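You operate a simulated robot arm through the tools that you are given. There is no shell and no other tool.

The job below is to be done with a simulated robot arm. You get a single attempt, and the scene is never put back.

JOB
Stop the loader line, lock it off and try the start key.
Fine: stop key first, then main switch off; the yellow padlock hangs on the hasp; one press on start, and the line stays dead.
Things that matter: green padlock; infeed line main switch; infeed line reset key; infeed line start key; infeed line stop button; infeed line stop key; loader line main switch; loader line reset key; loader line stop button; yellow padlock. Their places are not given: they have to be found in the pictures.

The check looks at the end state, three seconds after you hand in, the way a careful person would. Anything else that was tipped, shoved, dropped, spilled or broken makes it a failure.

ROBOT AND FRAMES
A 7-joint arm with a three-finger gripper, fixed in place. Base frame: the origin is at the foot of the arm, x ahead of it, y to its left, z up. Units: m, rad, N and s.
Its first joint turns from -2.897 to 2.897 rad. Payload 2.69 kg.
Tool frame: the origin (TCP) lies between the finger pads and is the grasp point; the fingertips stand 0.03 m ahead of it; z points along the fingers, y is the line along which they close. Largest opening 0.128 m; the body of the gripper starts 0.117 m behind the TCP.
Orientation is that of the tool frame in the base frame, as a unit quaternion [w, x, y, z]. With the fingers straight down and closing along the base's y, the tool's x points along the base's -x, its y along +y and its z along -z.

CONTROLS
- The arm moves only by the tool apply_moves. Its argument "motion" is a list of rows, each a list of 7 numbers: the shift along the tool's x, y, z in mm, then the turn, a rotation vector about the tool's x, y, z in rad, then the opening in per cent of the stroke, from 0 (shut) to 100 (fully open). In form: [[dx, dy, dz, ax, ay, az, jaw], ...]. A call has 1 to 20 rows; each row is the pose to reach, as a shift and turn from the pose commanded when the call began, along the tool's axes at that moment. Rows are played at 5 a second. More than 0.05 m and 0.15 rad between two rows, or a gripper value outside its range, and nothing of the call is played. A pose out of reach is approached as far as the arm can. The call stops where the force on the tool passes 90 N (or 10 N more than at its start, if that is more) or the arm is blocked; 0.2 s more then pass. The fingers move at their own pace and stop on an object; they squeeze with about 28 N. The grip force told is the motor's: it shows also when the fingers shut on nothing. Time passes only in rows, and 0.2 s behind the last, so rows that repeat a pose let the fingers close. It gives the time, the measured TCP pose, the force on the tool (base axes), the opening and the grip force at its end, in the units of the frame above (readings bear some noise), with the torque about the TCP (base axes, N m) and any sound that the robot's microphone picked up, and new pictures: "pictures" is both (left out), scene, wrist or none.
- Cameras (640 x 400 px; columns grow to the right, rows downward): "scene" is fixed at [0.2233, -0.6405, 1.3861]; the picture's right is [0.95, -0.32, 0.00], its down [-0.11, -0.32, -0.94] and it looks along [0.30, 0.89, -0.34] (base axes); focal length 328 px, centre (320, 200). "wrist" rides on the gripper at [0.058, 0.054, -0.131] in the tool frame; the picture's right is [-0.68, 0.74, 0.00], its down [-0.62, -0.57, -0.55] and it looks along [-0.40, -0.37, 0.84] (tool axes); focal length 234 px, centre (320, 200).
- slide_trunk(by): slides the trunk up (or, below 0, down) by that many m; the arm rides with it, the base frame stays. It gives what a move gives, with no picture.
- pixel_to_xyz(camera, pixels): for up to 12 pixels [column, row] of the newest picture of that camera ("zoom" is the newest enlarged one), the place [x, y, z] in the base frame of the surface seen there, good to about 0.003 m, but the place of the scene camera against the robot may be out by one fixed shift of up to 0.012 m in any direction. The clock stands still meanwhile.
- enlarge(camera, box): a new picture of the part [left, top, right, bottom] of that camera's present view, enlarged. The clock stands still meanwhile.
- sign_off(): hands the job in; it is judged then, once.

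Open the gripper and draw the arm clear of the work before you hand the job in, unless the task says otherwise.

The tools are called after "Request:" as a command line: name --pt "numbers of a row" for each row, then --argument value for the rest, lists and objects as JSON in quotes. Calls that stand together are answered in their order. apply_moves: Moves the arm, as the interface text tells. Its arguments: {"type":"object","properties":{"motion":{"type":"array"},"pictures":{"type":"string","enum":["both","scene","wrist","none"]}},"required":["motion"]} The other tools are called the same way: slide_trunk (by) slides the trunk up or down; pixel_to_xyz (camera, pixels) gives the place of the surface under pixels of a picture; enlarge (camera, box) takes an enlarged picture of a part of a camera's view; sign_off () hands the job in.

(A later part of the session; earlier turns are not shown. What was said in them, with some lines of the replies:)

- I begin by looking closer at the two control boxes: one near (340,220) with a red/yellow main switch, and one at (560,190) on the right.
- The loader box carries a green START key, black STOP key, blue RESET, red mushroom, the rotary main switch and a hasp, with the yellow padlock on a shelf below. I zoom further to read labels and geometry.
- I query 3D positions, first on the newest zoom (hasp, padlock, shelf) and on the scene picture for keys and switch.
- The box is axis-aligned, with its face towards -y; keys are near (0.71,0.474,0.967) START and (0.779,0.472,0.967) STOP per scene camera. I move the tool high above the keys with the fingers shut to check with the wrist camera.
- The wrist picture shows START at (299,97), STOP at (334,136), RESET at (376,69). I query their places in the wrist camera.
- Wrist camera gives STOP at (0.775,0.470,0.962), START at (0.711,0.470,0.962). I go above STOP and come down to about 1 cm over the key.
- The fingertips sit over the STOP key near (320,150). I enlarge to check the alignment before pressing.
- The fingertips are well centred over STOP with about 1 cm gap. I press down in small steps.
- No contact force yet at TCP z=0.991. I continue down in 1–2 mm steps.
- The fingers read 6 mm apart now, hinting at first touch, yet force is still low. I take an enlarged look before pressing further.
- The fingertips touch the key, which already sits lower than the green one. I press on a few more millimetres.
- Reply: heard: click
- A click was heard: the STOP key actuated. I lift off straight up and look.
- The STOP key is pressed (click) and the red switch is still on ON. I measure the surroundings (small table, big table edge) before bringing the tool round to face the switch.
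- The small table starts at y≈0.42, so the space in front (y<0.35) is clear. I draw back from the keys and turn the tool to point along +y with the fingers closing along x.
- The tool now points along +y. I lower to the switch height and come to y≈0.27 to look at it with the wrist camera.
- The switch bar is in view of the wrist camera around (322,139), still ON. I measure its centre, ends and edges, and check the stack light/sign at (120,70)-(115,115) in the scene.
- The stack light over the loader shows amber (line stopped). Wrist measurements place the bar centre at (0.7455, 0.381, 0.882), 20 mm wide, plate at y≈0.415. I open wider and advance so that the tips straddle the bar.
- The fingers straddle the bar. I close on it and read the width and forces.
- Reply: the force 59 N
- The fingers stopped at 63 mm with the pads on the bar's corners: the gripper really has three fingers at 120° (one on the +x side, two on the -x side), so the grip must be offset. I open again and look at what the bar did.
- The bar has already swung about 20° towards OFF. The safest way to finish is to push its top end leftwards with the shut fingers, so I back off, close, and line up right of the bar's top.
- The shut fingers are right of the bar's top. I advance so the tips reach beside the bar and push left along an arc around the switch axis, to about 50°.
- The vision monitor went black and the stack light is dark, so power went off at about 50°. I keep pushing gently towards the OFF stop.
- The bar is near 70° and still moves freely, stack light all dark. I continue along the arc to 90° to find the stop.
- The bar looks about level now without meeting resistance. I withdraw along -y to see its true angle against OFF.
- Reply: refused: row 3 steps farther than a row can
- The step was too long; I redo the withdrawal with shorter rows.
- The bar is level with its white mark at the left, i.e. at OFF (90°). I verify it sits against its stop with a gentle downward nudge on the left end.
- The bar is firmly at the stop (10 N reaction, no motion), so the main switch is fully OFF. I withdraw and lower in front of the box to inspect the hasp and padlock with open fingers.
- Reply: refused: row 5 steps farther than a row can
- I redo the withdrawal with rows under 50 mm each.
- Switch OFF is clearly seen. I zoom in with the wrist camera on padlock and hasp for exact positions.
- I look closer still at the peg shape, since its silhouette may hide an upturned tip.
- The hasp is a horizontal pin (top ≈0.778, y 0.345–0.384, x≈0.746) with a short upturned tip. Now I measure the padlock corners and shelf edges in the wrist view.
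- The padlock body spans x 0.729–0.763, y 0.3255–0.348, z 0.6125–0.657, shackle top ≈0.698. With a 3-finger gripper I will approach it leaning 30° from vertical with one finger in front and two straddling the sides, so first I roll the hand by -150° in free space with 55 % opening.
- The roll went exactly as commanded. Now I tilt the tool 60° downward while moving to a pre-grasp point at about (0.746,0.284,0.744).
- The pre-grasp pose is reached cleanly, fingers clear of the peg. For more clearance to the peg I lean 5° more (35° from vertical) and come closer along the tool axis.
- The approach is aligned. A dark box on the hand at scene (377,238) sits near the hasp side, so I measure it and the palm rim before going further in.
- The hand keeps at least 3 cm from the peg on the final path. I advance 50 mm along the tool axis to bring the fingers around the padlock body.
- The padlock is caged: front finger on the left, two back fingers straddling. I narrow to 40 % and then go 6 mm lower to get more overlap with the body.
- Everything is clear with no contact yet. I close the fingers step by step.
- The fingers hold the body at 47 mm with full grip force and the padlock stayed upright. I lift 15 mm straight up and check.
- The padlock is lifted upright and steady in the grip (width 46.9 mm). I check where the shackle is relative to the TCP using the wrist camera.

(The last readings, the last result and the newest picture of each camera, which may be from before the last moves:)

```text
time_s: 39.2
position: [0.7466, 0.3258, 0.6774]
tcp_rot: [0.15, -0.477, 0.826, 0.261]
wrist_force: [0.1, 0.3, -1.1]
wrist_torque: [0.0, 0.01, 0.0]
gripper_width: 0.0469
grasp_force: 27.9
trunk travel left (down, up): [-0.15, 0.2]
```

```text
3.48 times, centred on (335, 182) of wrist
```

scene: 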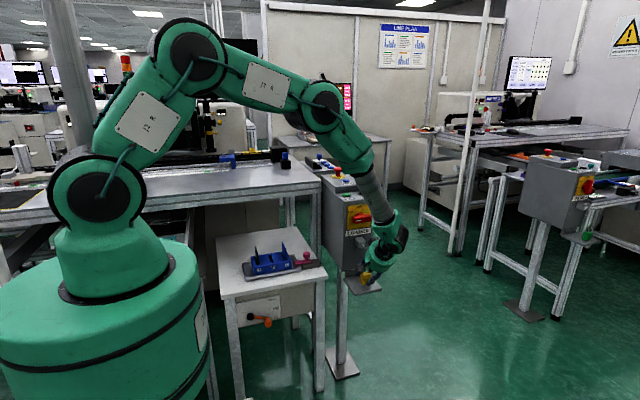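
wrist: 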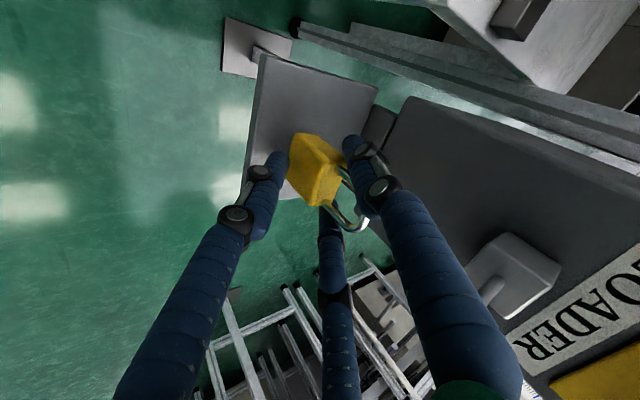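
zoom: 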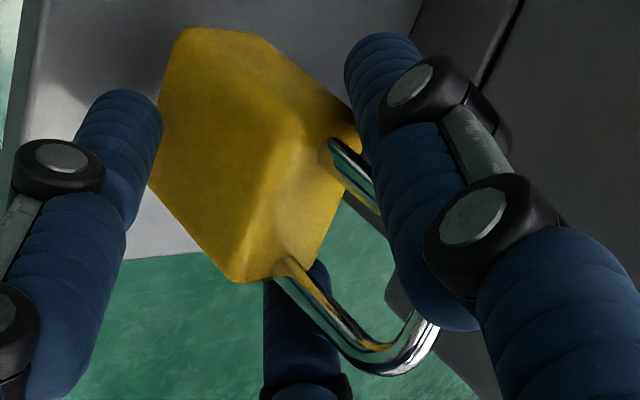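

The shackle (y≈0.337, x≈0.745) lines up with the peg in x (≈0.745). I back off 30 mm from the peg, then raise 87 mm so the shackle opening faces the peg.

Request:
apply_moves --pt "10.6 -6.1 -8.6 0 0 0 10" --pt "21.3 -12.3 -17.2 0 0 0 10" --pt "10.4 -6.0 -35.2 0 0 0 10" --pt "-0.6 0.3 -53.2 0 0 0 10" --pt "-11.5 6.6 -71.3 0 0 0 10" --pt "-21.9 12.7 -88.5 0 0 0 10" --pt "-21.9 12.7 -88.5 0 0 0 10"

Request:
enlarge --camera "scene" --box '[335, 205, 395, 270]'

Request:
enlarge --camera "wrist" --box '[250, 110, 450, 260]'

```text
time_s: 40.8
position: [0.7453, 0.2935, 0.7652]
tcp_rot: [0.151, -0.476, 0.826, 0.26]
wrist_force: [-0.5, 0.9, -1.5]
wrist_torque: [-0.06, -0.01, 0.0]
gripper_width: 0.0469
grasp_force: 28.3
trunk travel left (down, up): [-0.15, 0.2]
```

scene: 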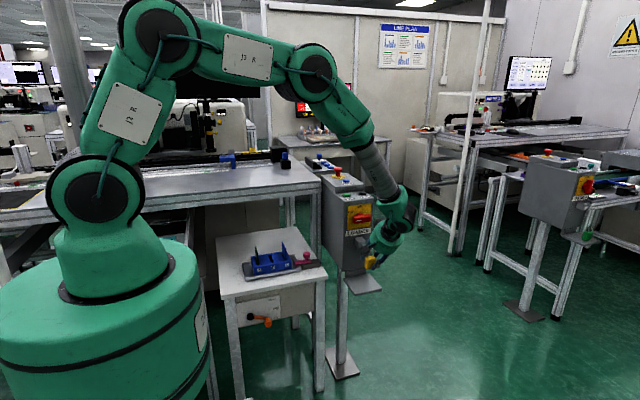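
wrist: 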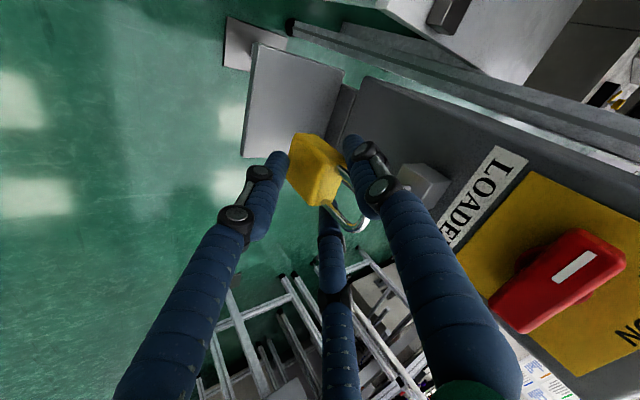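

```text
6.15 times, centred on (365, 238) of scene
```

zoom: 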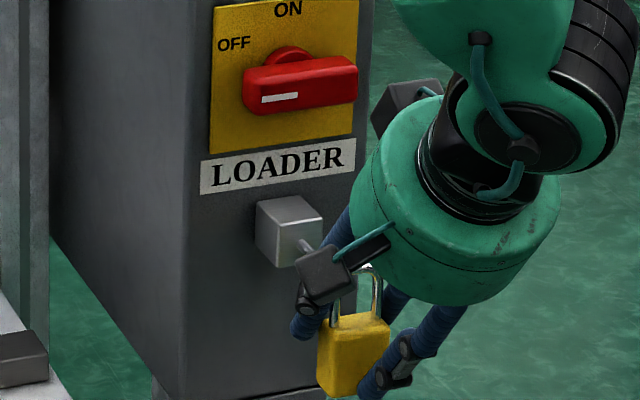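

```text
2.67 times, centred on (350, 185) of wrist
```

zoom: 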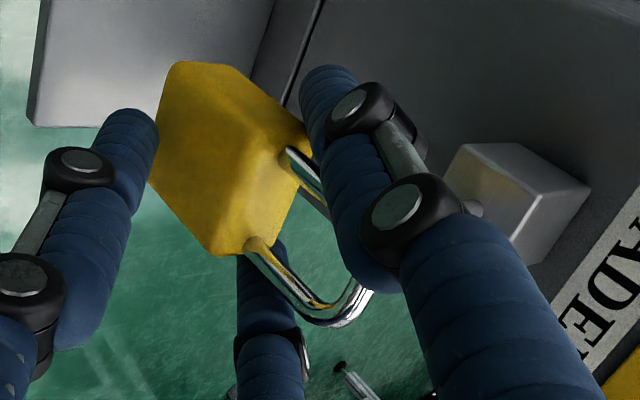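

Shackle opening should span z 0.759–0.794 with the peg at 0.771–0.783. I advance 28 mm towards the peg and look from both cameras before threading.

Request:
apply_moves --pt "-7.1 4.1 5.7 0 0 0 10" --pt "-14.2 8.2 11.5 0 0 0 10" --pt "-19.9 11.5 16.1 0 0 0 10" --pt "-19.9 11.5 16.1 0 0 0 10"

Request:
enlarge --camera "scene" --box '[340, 220, 390, 265]'

Request:
enlarge --camera "wrist" --box '[280, 120, 440, 240]'

```text
time_s: 41.8
position: [0.7459, 0.3233, 0.7649]
tcp_rot: [0.151, -0.477, 0.826, 0.26]
wrist_force: [0.9, 0.1, -1.3]
wrist_torque: [0.01, 0.03, 0.01]
gripper_width: 0.0467
grasp_force: 28.0
trunk travel left (down, up): [-0.15, 0.2]
```

scene: 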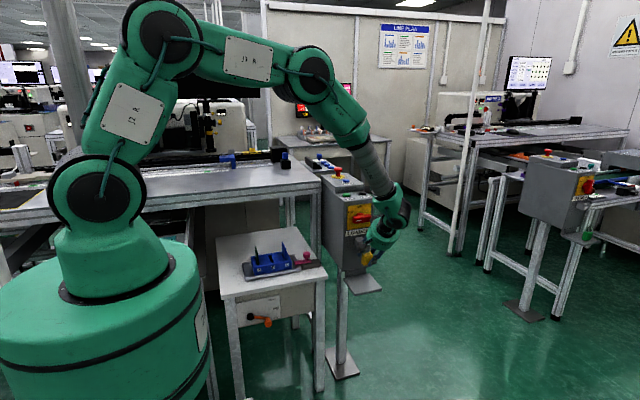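
wrist: 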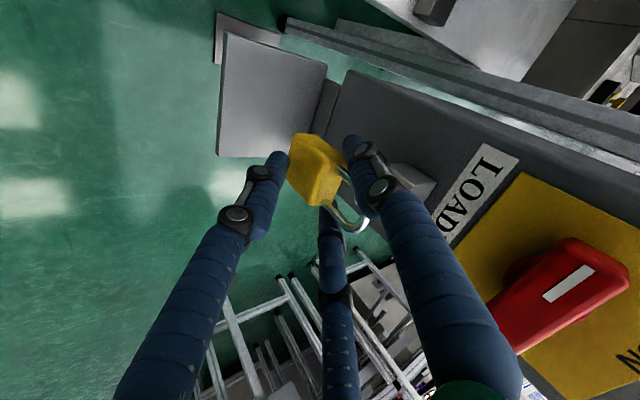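

```text
8.89 times, centred on (365, 242) of scene
```

zoom: 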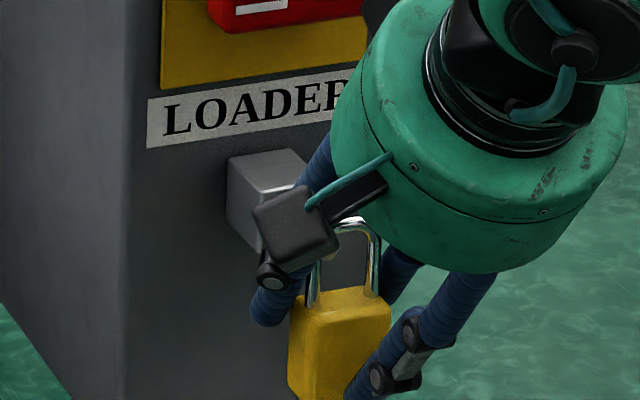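

```text
3.33 times, centred on (360, 180) of wrist
```

zoom: 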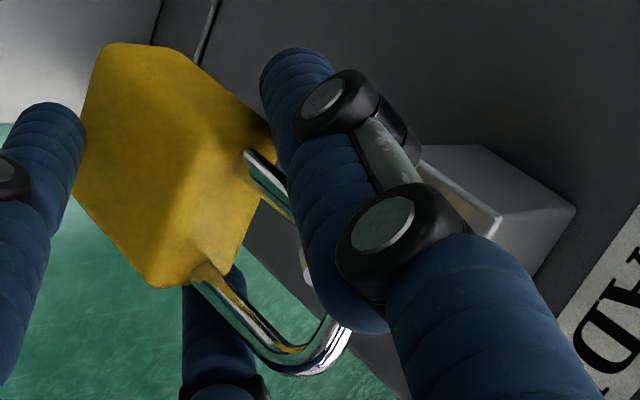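

The peg's white tip shows inside the shackle loop at wrist-zoom (308,265). I advance another 14 mm in 3–4 mm steps and watch the force.

Request:
apply_moves --pt "-2.8 1.6 2.3 0 0 0 10" --pt "-5.7 3.3 4.6 0 0 0 10" --pt "-8.5 4.9 6.9 0 0 0 10" --pt "-9.9 5.7 8.0 0 0 0 10"

Request:
enlarge --camera "scene" --box '[340, 220, 390, 265]'

Request:
enlarge --camera "wrist" --box '[300, 140, 400, 230]'

```text
time_s: 42.8
position: [0.7454, 0.3359, 0.7632]
tcp_rot: [0.151, -0.476, 0.826, 0.26]
wrist_force: [-0.1, 0.2, -0.8]
wrist_torque: [0.02, -0.03, 0.0]
gripper_width: 0.0468
grasp_force: 28.9
trunk travel left (down, up): [-0.15, 0.2]
```

scene: 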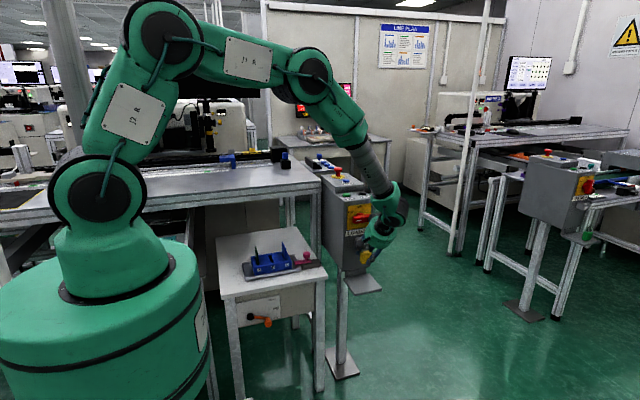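
wrist: 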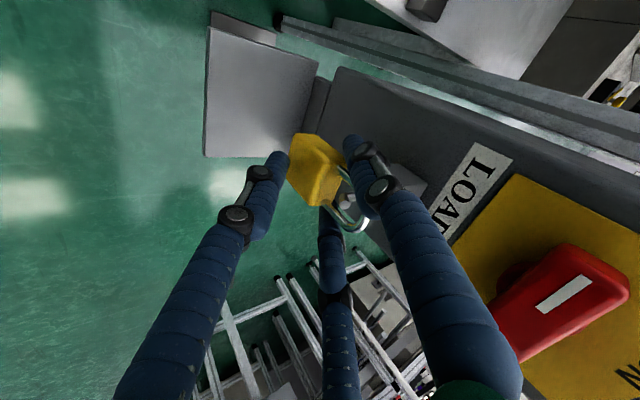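

```text
8.89 times, centred on (365, 242) of scene
```

zoom: 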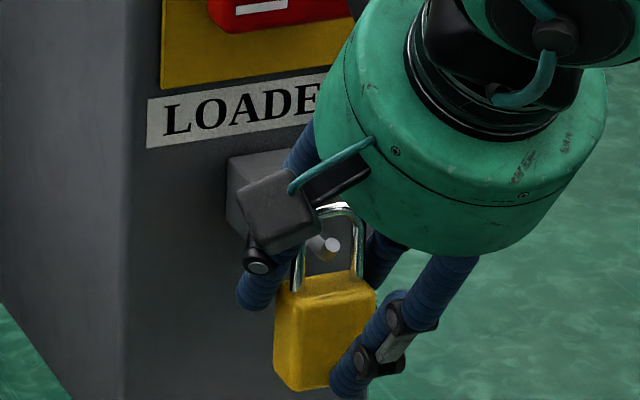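

```text
4.44 times, centred on (350, 185) of wrist
```

zoom: 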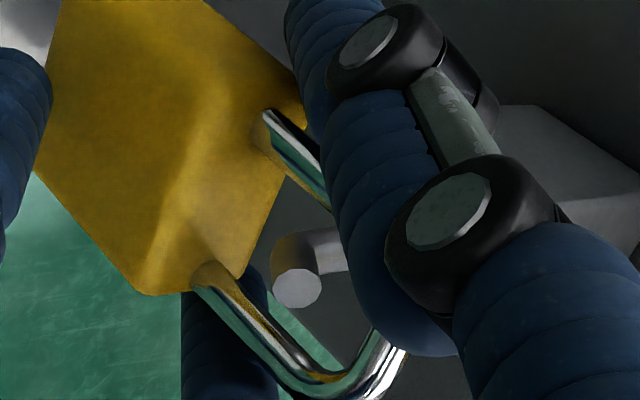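

The peg now passes through the shackle loop (scene zoom (330,247)), no contact force. I advance 14 mm more so the shackle sits behind the upturned tip.

Request:
apply_moves --pt "-2.8 1.6 2.3 0 0 0 10" --pt "-5.7 3.3 4.6 0 0 0 10" --pt "-8.5 4.9 6.9 0 0 0 10" --pt "-9.9 5.7 8.0 0 0 0 10" --pt "-9.9 5.7 8.0 0 0 0 10"

Request:
enlarge --camera "scene" --box '[340, 220, 390, 265]'

Request:
enlarge --camera "wrist" --box '[300, 140, 400, 230]'

```text
time_s: 44.0
position: [0.746, 0.352, 0.7644]
tcp_rot: [0.15, -0.477, 0.826, 0.261]
wrist_force: [0.2, 0.6, -1.0]
wrist_torque: [0.01, 0.01, -0.01]
gripper_width: 0.0468
grasp_force: 28.3
trunk travel left (down, up): [-0.15, 0.2]
```

scene: 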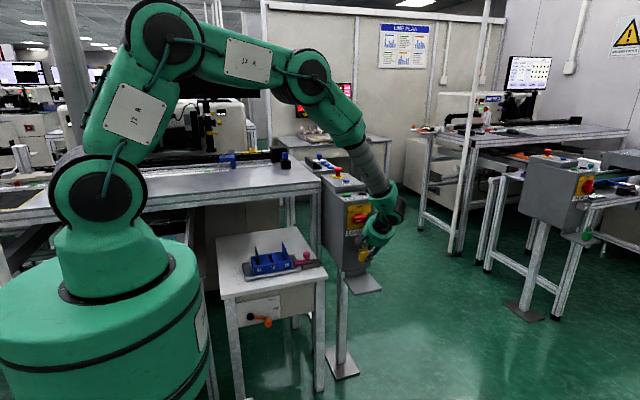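
wrist: 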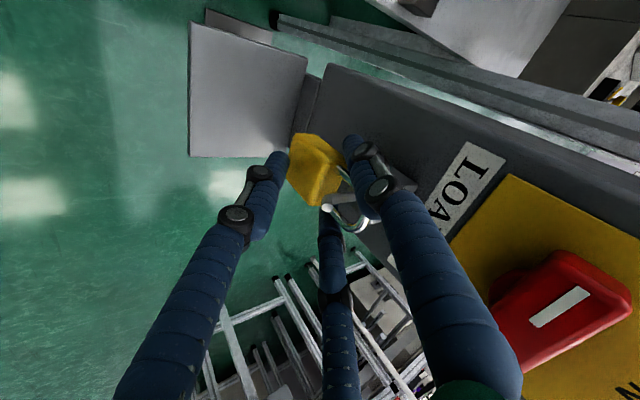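

```text
8.89 times, centred on (365, 242) of scene
```

zoom: 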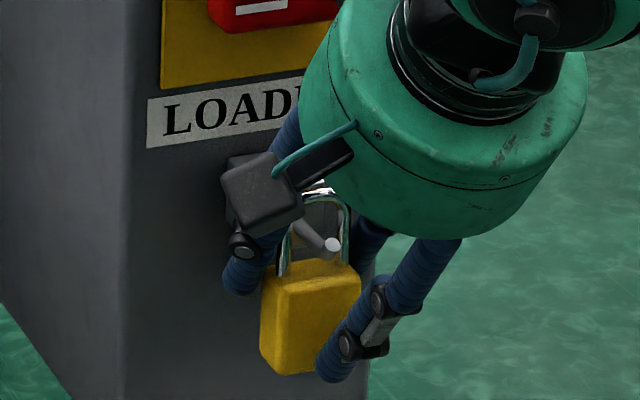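

```text
4.44 times, centred on (350, 185) of wrist
```

zoom: 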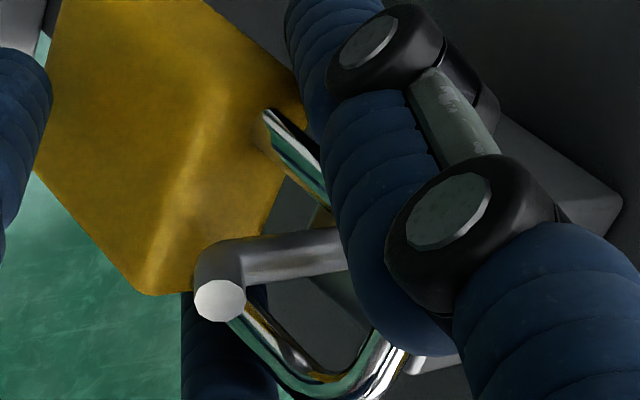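

The shackle is around the peg behind the upturned tip. I lower 13 mm, to just above seating on the peg.

Request:
apply_moves --pt "2 -1.15 3.3 0 0 0 10" --pt "4 -2.3 6.6 0 0 0 10" --pt "5.5 -3.2 9.0 0 0 0 10" --pt "6.5 -3.7 10.6 0 0 0 10" --pt "6.5 -3.7 10.6 0 0 0 10"

Request:
enlarge --camera "scene" --box '[340, 220, 390, 265]'

Request:
enlarge --camera "wrist" --box '[300, 140, 400, 230]'

```text
time_s: 45.2
position: [0.7474, 0.3506, 0.7519]
tcp_rot: [0.15, -0.477, 0.826, 0.26]
wrist_force: [-1.3, 0.4, -1.6]
wrist_torque: [-0.03, 0.01, -0.02]
gripper_width: 0.0465
grasp_force: 27.9
trunk travel left (down, up): [-0.15, 0.2]
```

scene: 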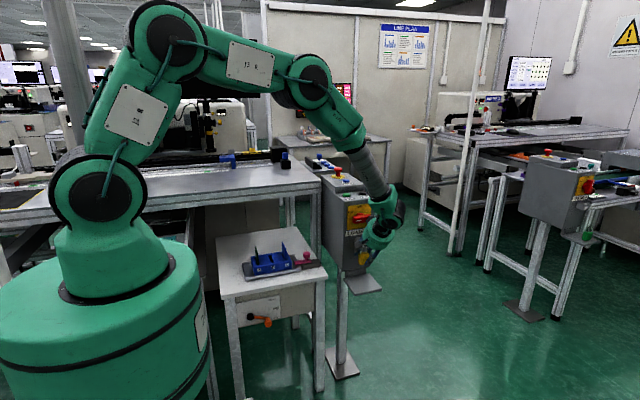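
wrist: 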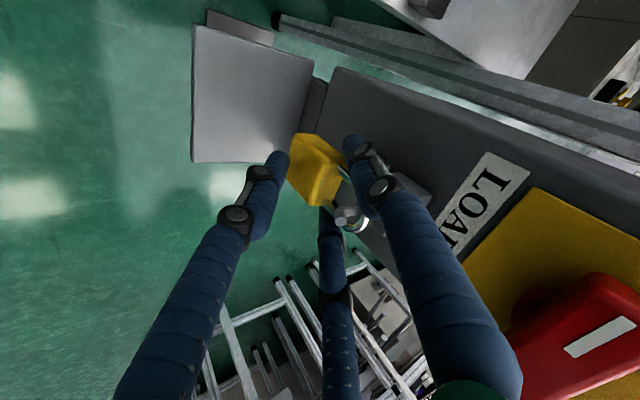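

```text
8.89 times, centred on (365, 242) of scene
```

zoom: 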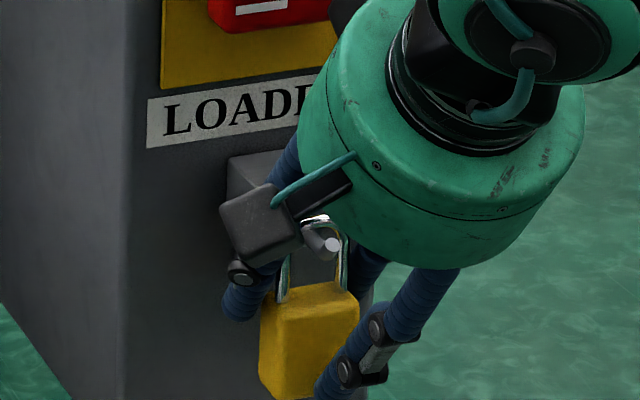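

```text
4.44 times, centred on (350, 185) of wrist
```

zoom: 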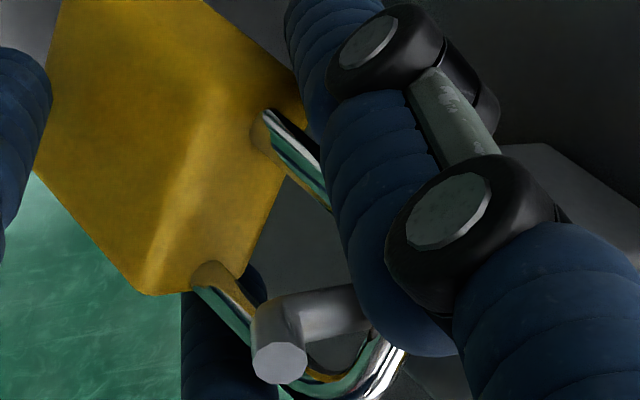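

Still free (about -1.5 N weight). I lower in 1 mm steps until the peg takes the weight.

Request:
apply_moves --pt "0.5 -0.3 0.8 0 0 0 10" --pt "1 -0.6 1.6 0 0 0 10" --pt "1 -0.6 1.6 0 0 0 10" --pictures "none"

```text
time_s: 46.0
position: [0.746, 0.3507, 0.7516]
tcp_rot: [0.151, -0.476, 0.826, 0.26]
wrist_force: [-0.4, -1.1, 7.2]
wrist_torque: [0.15, 0.02, -0.03]
gripper_width: 0.047
grasp_force: 27.5
trunk travel left (down, up): [-0.15, 0.2]
```

The peg now carries the padlock (+7 N reaction). I relieve 0.5 mm and open the fingers gently.

Request:
apply_moves --pt "-0.4 0.2 -0.6 0 0 0 30" --pt "-0.4 0.2 -0.6 0 0 0 37" --pt "-0.4 0.2 -0.6 0 0 0 40" --pt "-0.4 0.2 -0.6 0 0 0 45" --pt "-0.4 0.2 -0.6 0 0 0 52" --pt "-0.4 0.2 -0.6 0 0 0 60" --pt "-0.4 0.2 -0.6 0 0 0 60"

Request:
enlarge --camera "scene" --box '[340, 220, 390, 270]'

Request:
enlarge --camera "wrist" --box '[270, 110, 400, 230]'

```text
time_s: 47.6
position: [0.747, 0.3515, 0.7512]
tcp_rot: [0.15, -0.477, 0.826, 0.261]
wrist_force: [0.2, 0.5, 0.0]
wrist_torque: [0.0, -0.01, -0.01]
gripper_width: 0.0767
grasp_force: 0.1
trunk travel left (down, up): [-0.15, 0.2]
```

scene: 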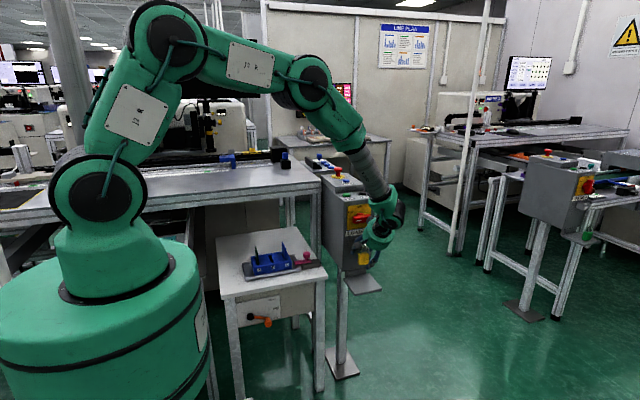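
wrist: 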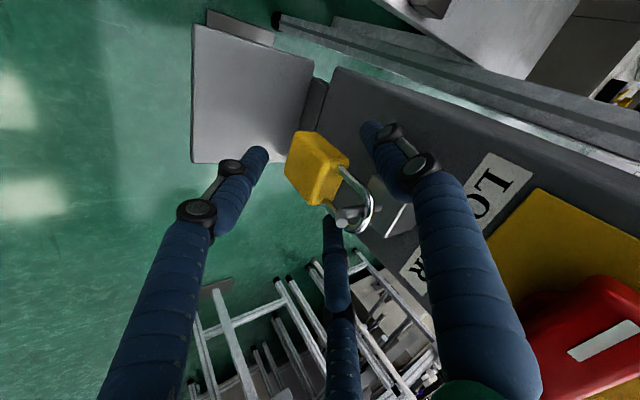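

```text
8.00 times, centred on (365, 245) of scene
```

zoom: 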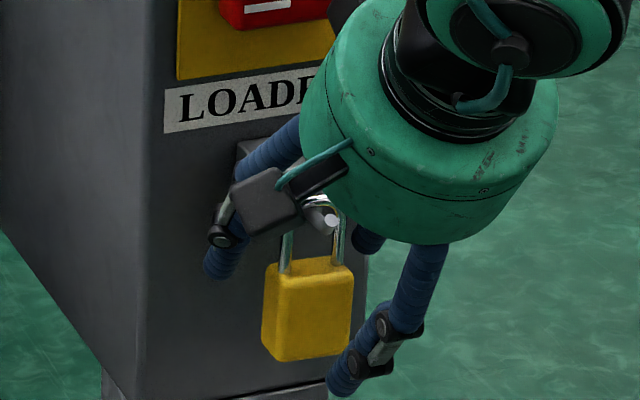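

```text
3.33 times, centred on (335, 170) of wrist
```

zoom: 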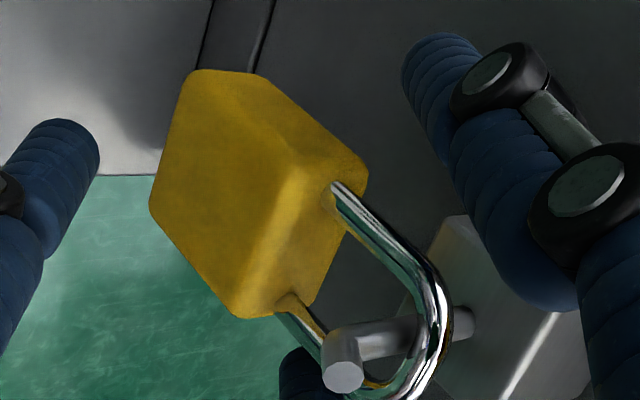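

The padlock hangs freely on the peg between the open fingers. I retreat straight back along the tool axis.

Request:
apply_moves --pt "0 0 -10 0 0 0 60" --pt "0 0 -25 0 0 0 60" --pt "0 0 -45 0 0 0 60" --pt "0 0 -70 0 0 0 60" --pt "0 0 -100 0 0 0 60" --pt "0 0 -130 0 0 0 60" --pt "0 0 -130 0 0 0 60"

Request:
enlarge --camera "scene" --box '[335, 190, 395, 270]'

Request:
enlarge --camera "wrist" --box '[240, 80, 400, 200]'

```text
time_s: 49.2
position: [0.7455, 0.2768, 0.8592]
tcp_rot: [0.151, -0.476, 0.826, 0.26]
wrist_force: [-0.1, 0.3, 0.4]
wrist_torque: [-0.01, -0.02, 0.0]
gripper_width: 0.0767
grasp_force: 0.0
trunk travel left (down, up): [-0.15, 0.2]
```

scene: 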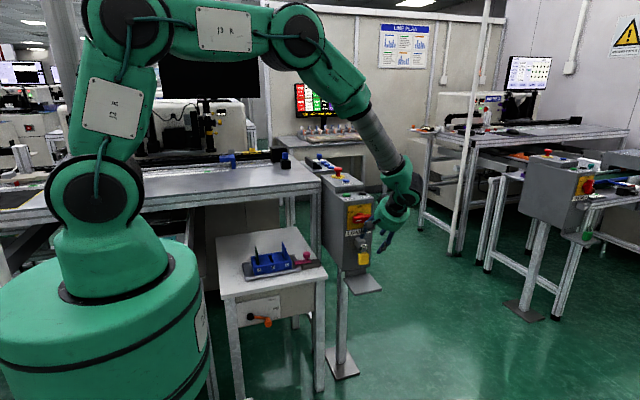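
wrist: 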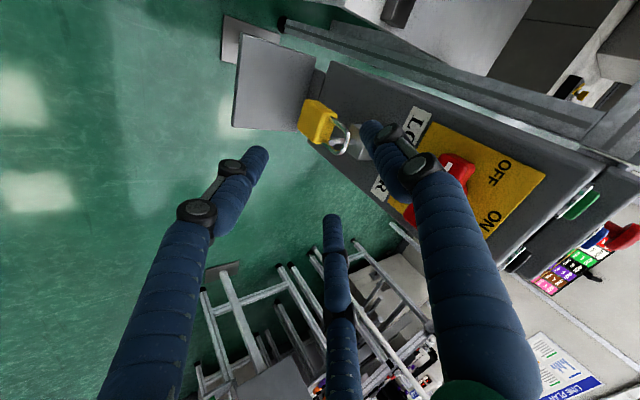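

```text
5.00 times, centred on (365, 230) of scene
```

zoom: 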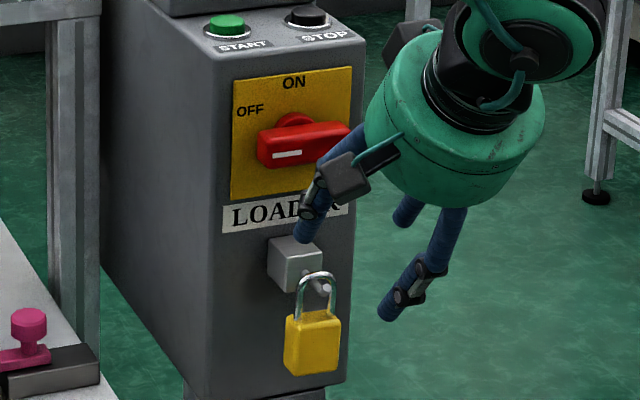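

```text
3.33 times, centred on (320, 140) of wrist
```

zoom: 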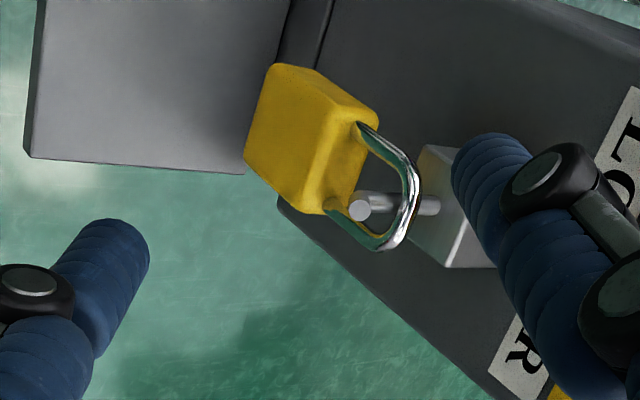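

The padlock hangs securely on the hasp with the switch OFF. I now draw back, rise, straighten the tool to vertical and close the fingers for the START key.

Request:
apply_moves --pt "28.4 -16.4 -22.9 0 0 0 60" --pt "54.6 -31.5 -44.2 0 0 0 60" --pt "41.4 -18.1 -70.1 0 0 0 60" --pt "28.2 -4.7 -96 0.0611 0.1058 0 60" --pt "15 8.7 -121.9 0.1222 0.2116 0 40" --pt "1.8 22.1 -147.8 0.1833 0.3174 0 20" --pt "-11.4 35.5 -173.7 0.2443 0.4232 0 0" --pt "-24.8 49 -199.8 0.3054 0.529 0 0" --pt "-24.8 49 -199.8 0.3054 0.529 0 0"

Request:
enlarge --camera "scene" --box '[325, 160, 395, 270]'

```text
time_s: 51.2
position: [0.7155, 0.1999, 1.0479]
tcp_rot: [0.0, -0.5, 0.866, -0.001]
wrist_force: [-0.5, 1.0, -0.1]
wrist_torque: [-0.03, -0.03, 0.05]
gripper_width: 0.0023
grasp_force: 27.8
trunk travel left (down, up): [-0.15, 0.2]
```

scene: 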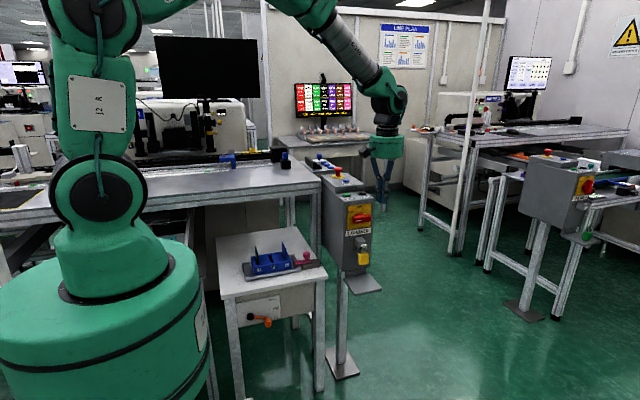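
wrist: 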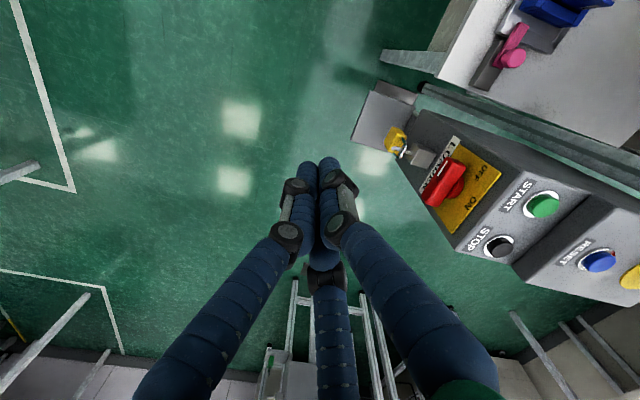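

```text
3.64 times, centred on (360, 215) of scene
```

zoom: 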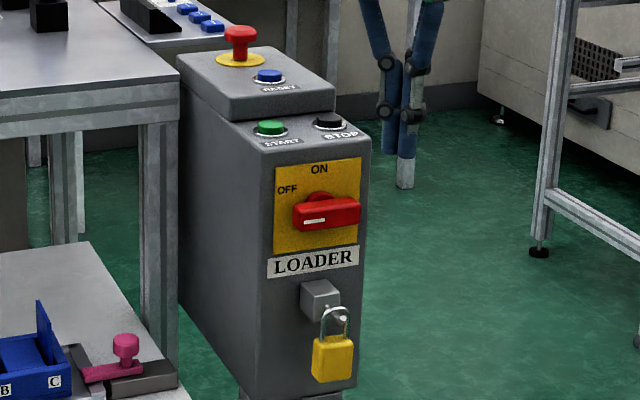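

The padlock hangs on the loader hasp, switch OFF, loader screen dark. I move the shut fingers above the START key at (0.711,0.470).

Request:
apply_moves --pt "0 0 -30 0 0 0 0" --pt "-38.6 23.2 -30 0 0 0 0" --pt "-77.1 46.4 -30 0 0 0 0" --pt "-115.7 69.7 -30 0 0 0 0" --pt "-154.2 92.9 -30 0 0 0 0" --pt "-192.8 116.1 -30 0 0 0 0" --pt "-231.3 139.3 -30 0 0 0 0" --pt "-231.3 139.3 -30 0 0 0 0"

Request:
enlarge --camera "wrist" --box '[240, 80, 420, 215]'

Request:
enlarge --camera "scene" --box '[315, 145, 385, 205]'

```text
time_s: 53.0
position: [0.7097, 0.4708, 1.0767]
tcp_rot: [0.0, -0.5, 0.866, 0.0]
wrist_force: [-0.7, 0.5, -0.4]
wrist_torque: [-0.08, 0.02, -0.01]
gripper_width: 0.0025
grasp_force: 27.9
trunk travel left (down, up): [-0.15, 0.2]
```

scene: 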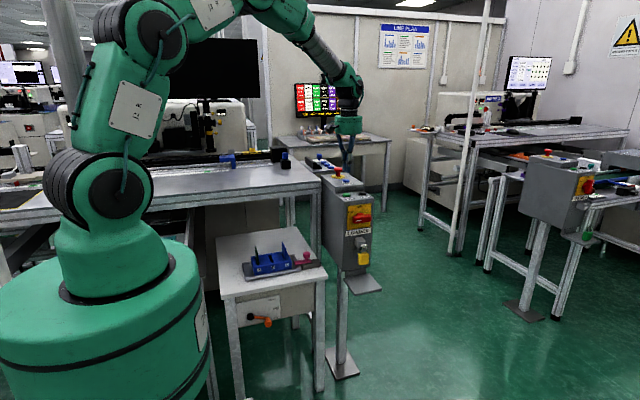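
wrist: 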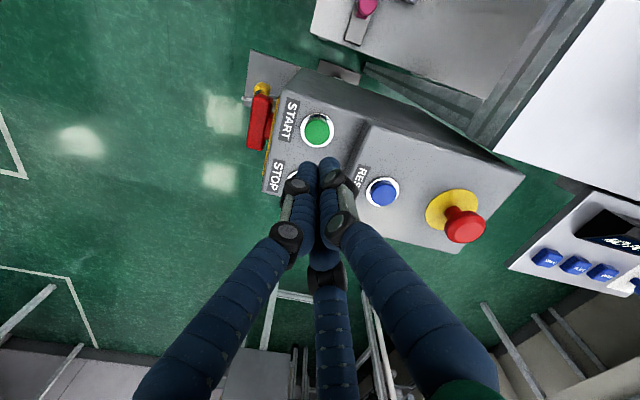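

```text
2.96 times, centred on (330, 148) of wrist
```

zoom: 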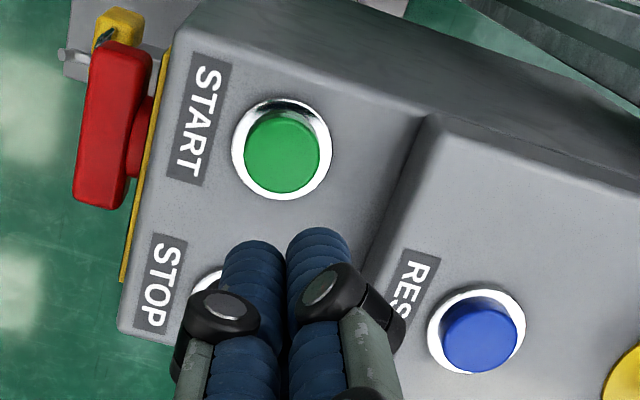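

```text
6.67 times, centred on (350, 175) of scene
```

zoom: 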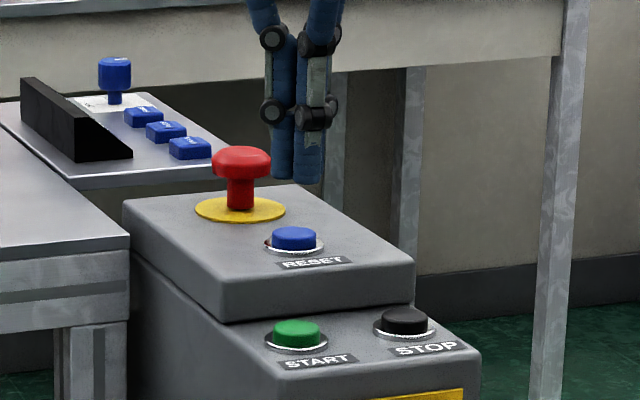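

START is at wrist pixel (316,130). I verify its position and the infeed-free path before pressing.

Request:
pixel_to_xyz --camera "wrist" --pixels '[[316, 131], [312, 128], [320, 134], [316, 125], [382, 192], [336, 120]]'

```text
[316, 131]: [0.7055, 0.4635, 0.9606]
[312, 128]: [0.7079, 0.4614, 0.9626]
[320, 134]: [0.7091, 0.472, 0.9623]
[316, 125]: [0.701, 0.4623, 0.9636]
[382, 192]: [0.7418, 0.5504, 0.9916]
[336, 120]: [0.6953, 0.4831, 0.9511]
```

START measures about (0.707–0.711, 0.466–0.470, 0.962). I lower to about 1 cm above it, slightly adjusting.

Request:
apply_moves --pt "1 0.6 25 0 0 0 0" --pt "1.9 1.2 50 0 0 0 0" --pt "1.9 1.2 73 0 0 0 0" --pt "1.9 1.2 73 0 0 0 0"

Request:
enlarge --camera "wrist" --box '[270, 110, 370, 190]'

Request:
enlarge --camera "scene" --box '[320, 155, 380, 205]'

```text
time_s: 54.0
position: [0.7091, 0.469, 1.0043]
tcp_rot: [0.0, -0.5, 0.866, 0.0]
wrist_force: [1.6, 0.2, -0.5]
wrist_torque: [-0.01, 0.02, 0.0]
gripper_width: 0.0024
grasp_force: 28.0
trunk travel left (down, up): [-0.15, 0.2]
```

scene: 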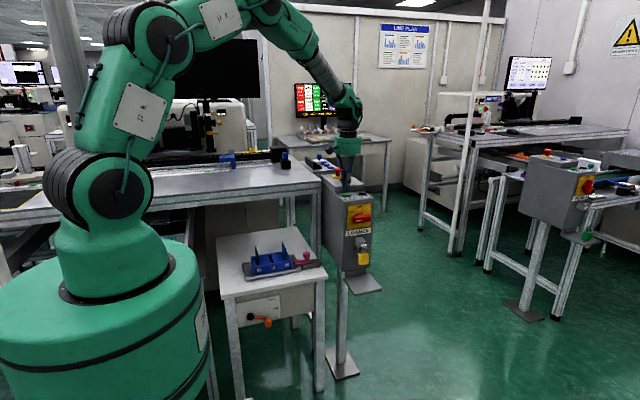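
wrist: 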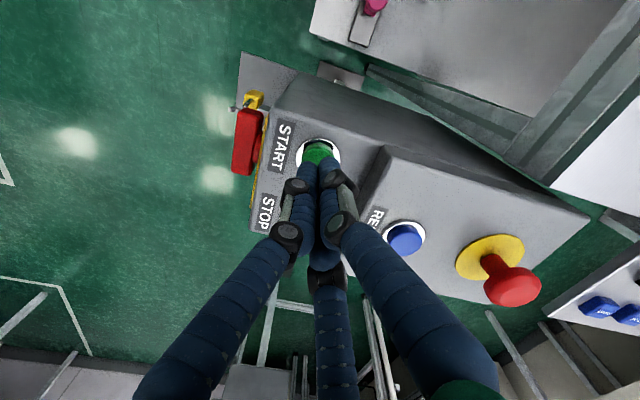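

```text
5.00 times, centred on (320, 150) of wrist
```

zoom: 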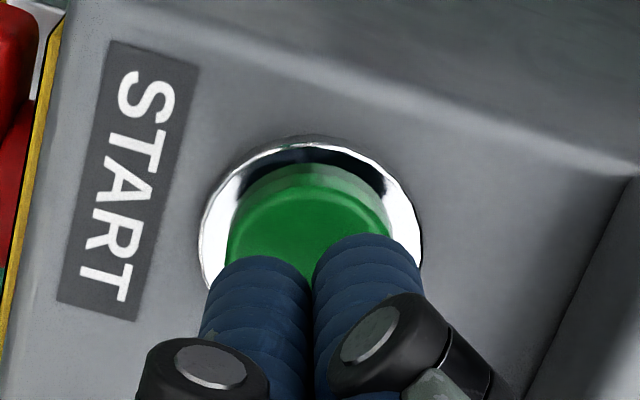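

```text
8.00 times, centred on (350, 180) of scene
```

zoom: 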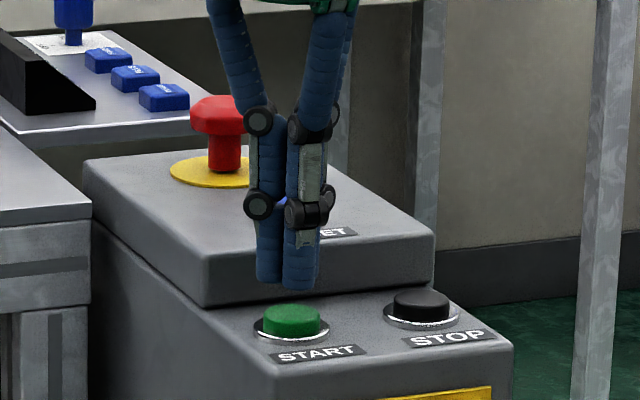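

The tips are within about 2–3 mm of the START key centre. I make that small correction and press once, in fine steps.

Request:
apply_moves --pt "1.9 1.2 6 0 0 0 0" --pt "1.9 1.2 12 0 0 0 0" --pt "1.9 1.2 15 0 0 0 0" --pt "1.9 1.2 17 0 0 0 0" --pt "1.9 1.2 18.5 0 0 0 0" --pt "1.9 1.2 20 0 0 0 0" --pt "1.9 1.2 21 0 0 0 0" --pictures "none"

```text
time_s: 55.6
position: [0.7078, 0.4686, 0.9834]
tcp_rot: [0.0, -0.5, 0.866, 0.0]
wrist_force: [1.5, 0.3, 4.1]
wrist_torque: [-0.01, -0.03, 0.0]
gripper_width: 0.006
grasp_force: 31.3
trunk travel left (down, up): [-0.15, 0.2]
heard: click
```

A click was heard: START was pressed once. I lift off straight up.

Request:
apply_moves --pt "0 0 -6 0 0 0 0" --pt "0 0 -25 0 0 0 0" --pt "0 0 -60 0 0 0 0" --pt "0 0 -100 0 0 0 0" --pt "0 0 -120 0 0 0 0" --pt "0 0 -120 0 0 0 0"

Request:
enlarge --camera "scene" --box '[315, 155, 395, 275]'

Request:
enlarge --camera "scene" --box '[60, 30, 270, 160]'

```text
time_s: 57.0
position: [0.7074, 0.4683, 1.1035]
tcp_rot: [0.0, -0.5, 0.866, 0.0]
wrist_force: [0.0, -0.3, 0.0]
wrist_torque: [-0.01, -0.02, -0.01]
gripper_width: 0.002
grasp_force: 31.0
trunk travel left (down, up): [-0.15, 0.2]
```

scene: 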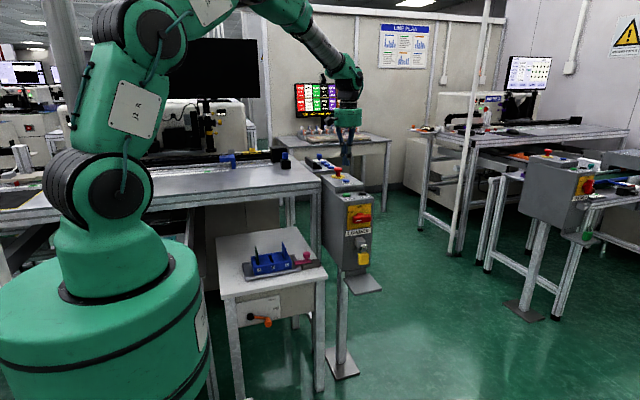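
wrist: 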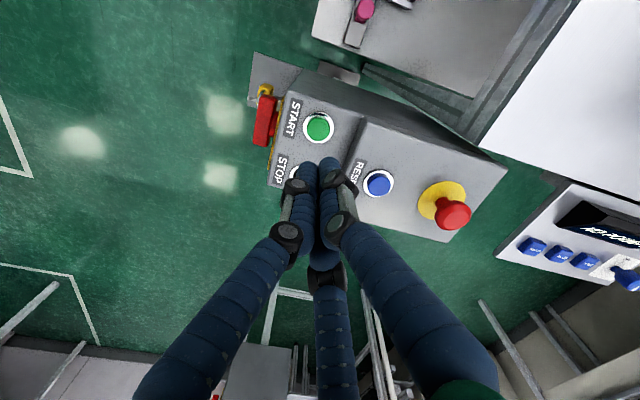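

```text
3.33 times, centred on (355, 215) of scene
```

zoom: 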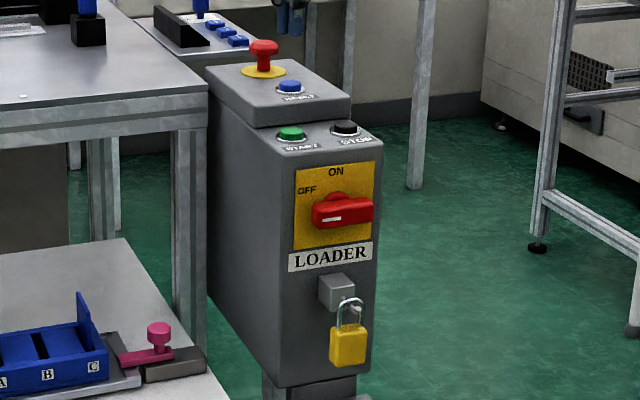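

```text
3.05 times, centred on (165, 95) of scene
```

zoom: 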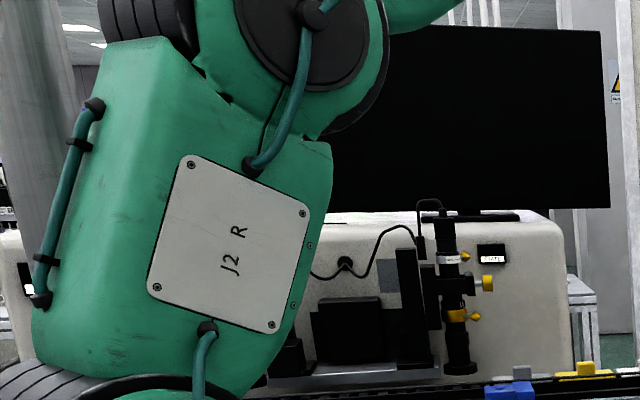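

The loader screen stays black, the padlock hangs and the switch is OFF: the line stays dead. I draw the arm up and back clear of the box and open the gripper.

Request:
apply_moves --pt "26.7 -19.3 -22.2 0 0 0 0" --pt "53.4 -38.6 -44.4 0 0 0 0" --pt "80.2 -57.8 -66.7 0 0 0 20" --pt "106.9 -77.1 -88.9 0 0 0 50" --pt "133.6 -96.4 -111.1 0 0 0 80" --pt "160.3 -115.7 -133.3 0 0 0 100" --pt "187.1 -134.9 -155.6 0 0 0 100" --pt "213.8 -154.2 -177.8 0 0 0 100" --pt "240.5 -173.5 -200 0 0 0 100" --pt "240.5 -173.5 -200 0 0 0 100"

Request:
enlarge --camera "scene" --box '[315, 155, 395, 275]'

Request:
enlarge --camera "scene" --box '[340, 225, 390, 275]'

```text
time_s: 59.2
position: [0.7364, 0.1725, 1.3026]
tcp_rot: [0.0, -0.5, 0.866, 0.0]
wrist_force: [-0.6, -1.0, 0.7]
wrist_torque: [0.02, -0.01, -0.01]
gripper_width: 0.128
grasp_force: 0.0
trunk travel left (down, up): [-0.15, 0.2]
```

scene: 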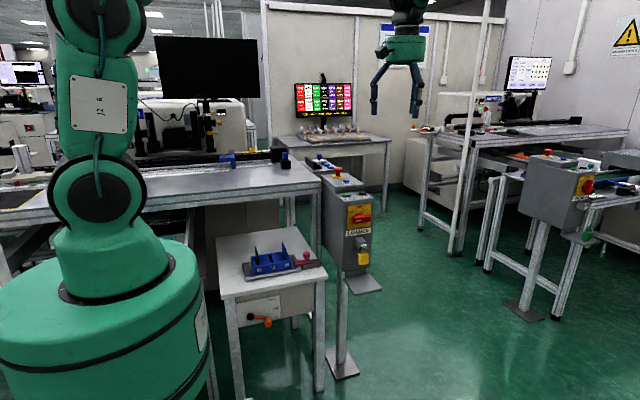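
wrist: 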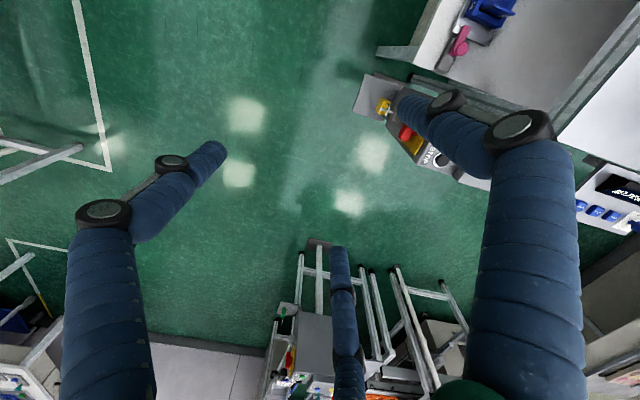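

```text
3.33 times, centred on (355, 215) of scene
```

zoom: 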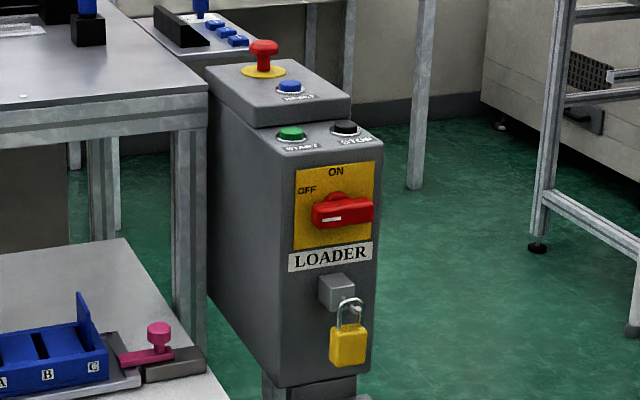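

```text
8.00 times, centred on (365, 250) of scene
```

zoom: 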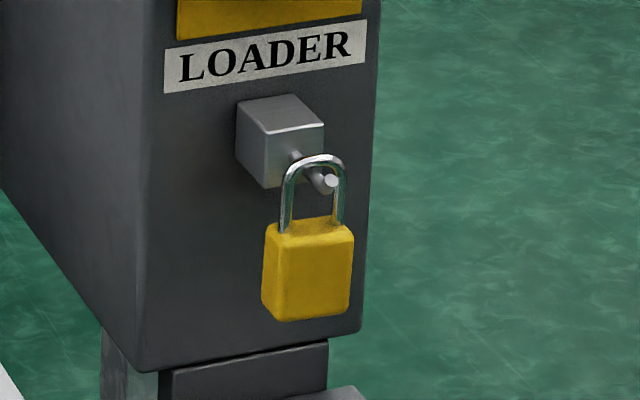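

Final pictures show the yellow padlock hanging on the loader hasp (scene zoom (308,240)), the switch at OFF, the loader screen black, and the infeed box and green padlock untouched; the arm is clear with the gripper open. I hand in the job.

Request:
sign_off

```text
The job is handed in.
```

The loader line is stopped, locked off and stayed dead when I tried the start key. I've handed the job in, and no verdict has come back yet.

- **Stop:** I pressed the loader stop key once and heard it click. The stack light showed amber afterwards.
- **Main switch:** It is at OFF, against its end stop. My first attempt to grip it slipped, because the gripper really has three fingers, and turned it about 20° towards OFF. I then pushed it the rest of the way with the fingers shut. The stack light and the screen went dark.
- **Padlock:** The yellow padlock hangs on the loader hasp, with its shackle over the pin and behind the upturned tip.
- **Start try:** I pressed the start key once and heard it click. The loader screen stayed black.

I did not touch the infeed line, the green padlock, or the loader's reset key and stop button. The arm is drawn back clear of the box with the gripper open.
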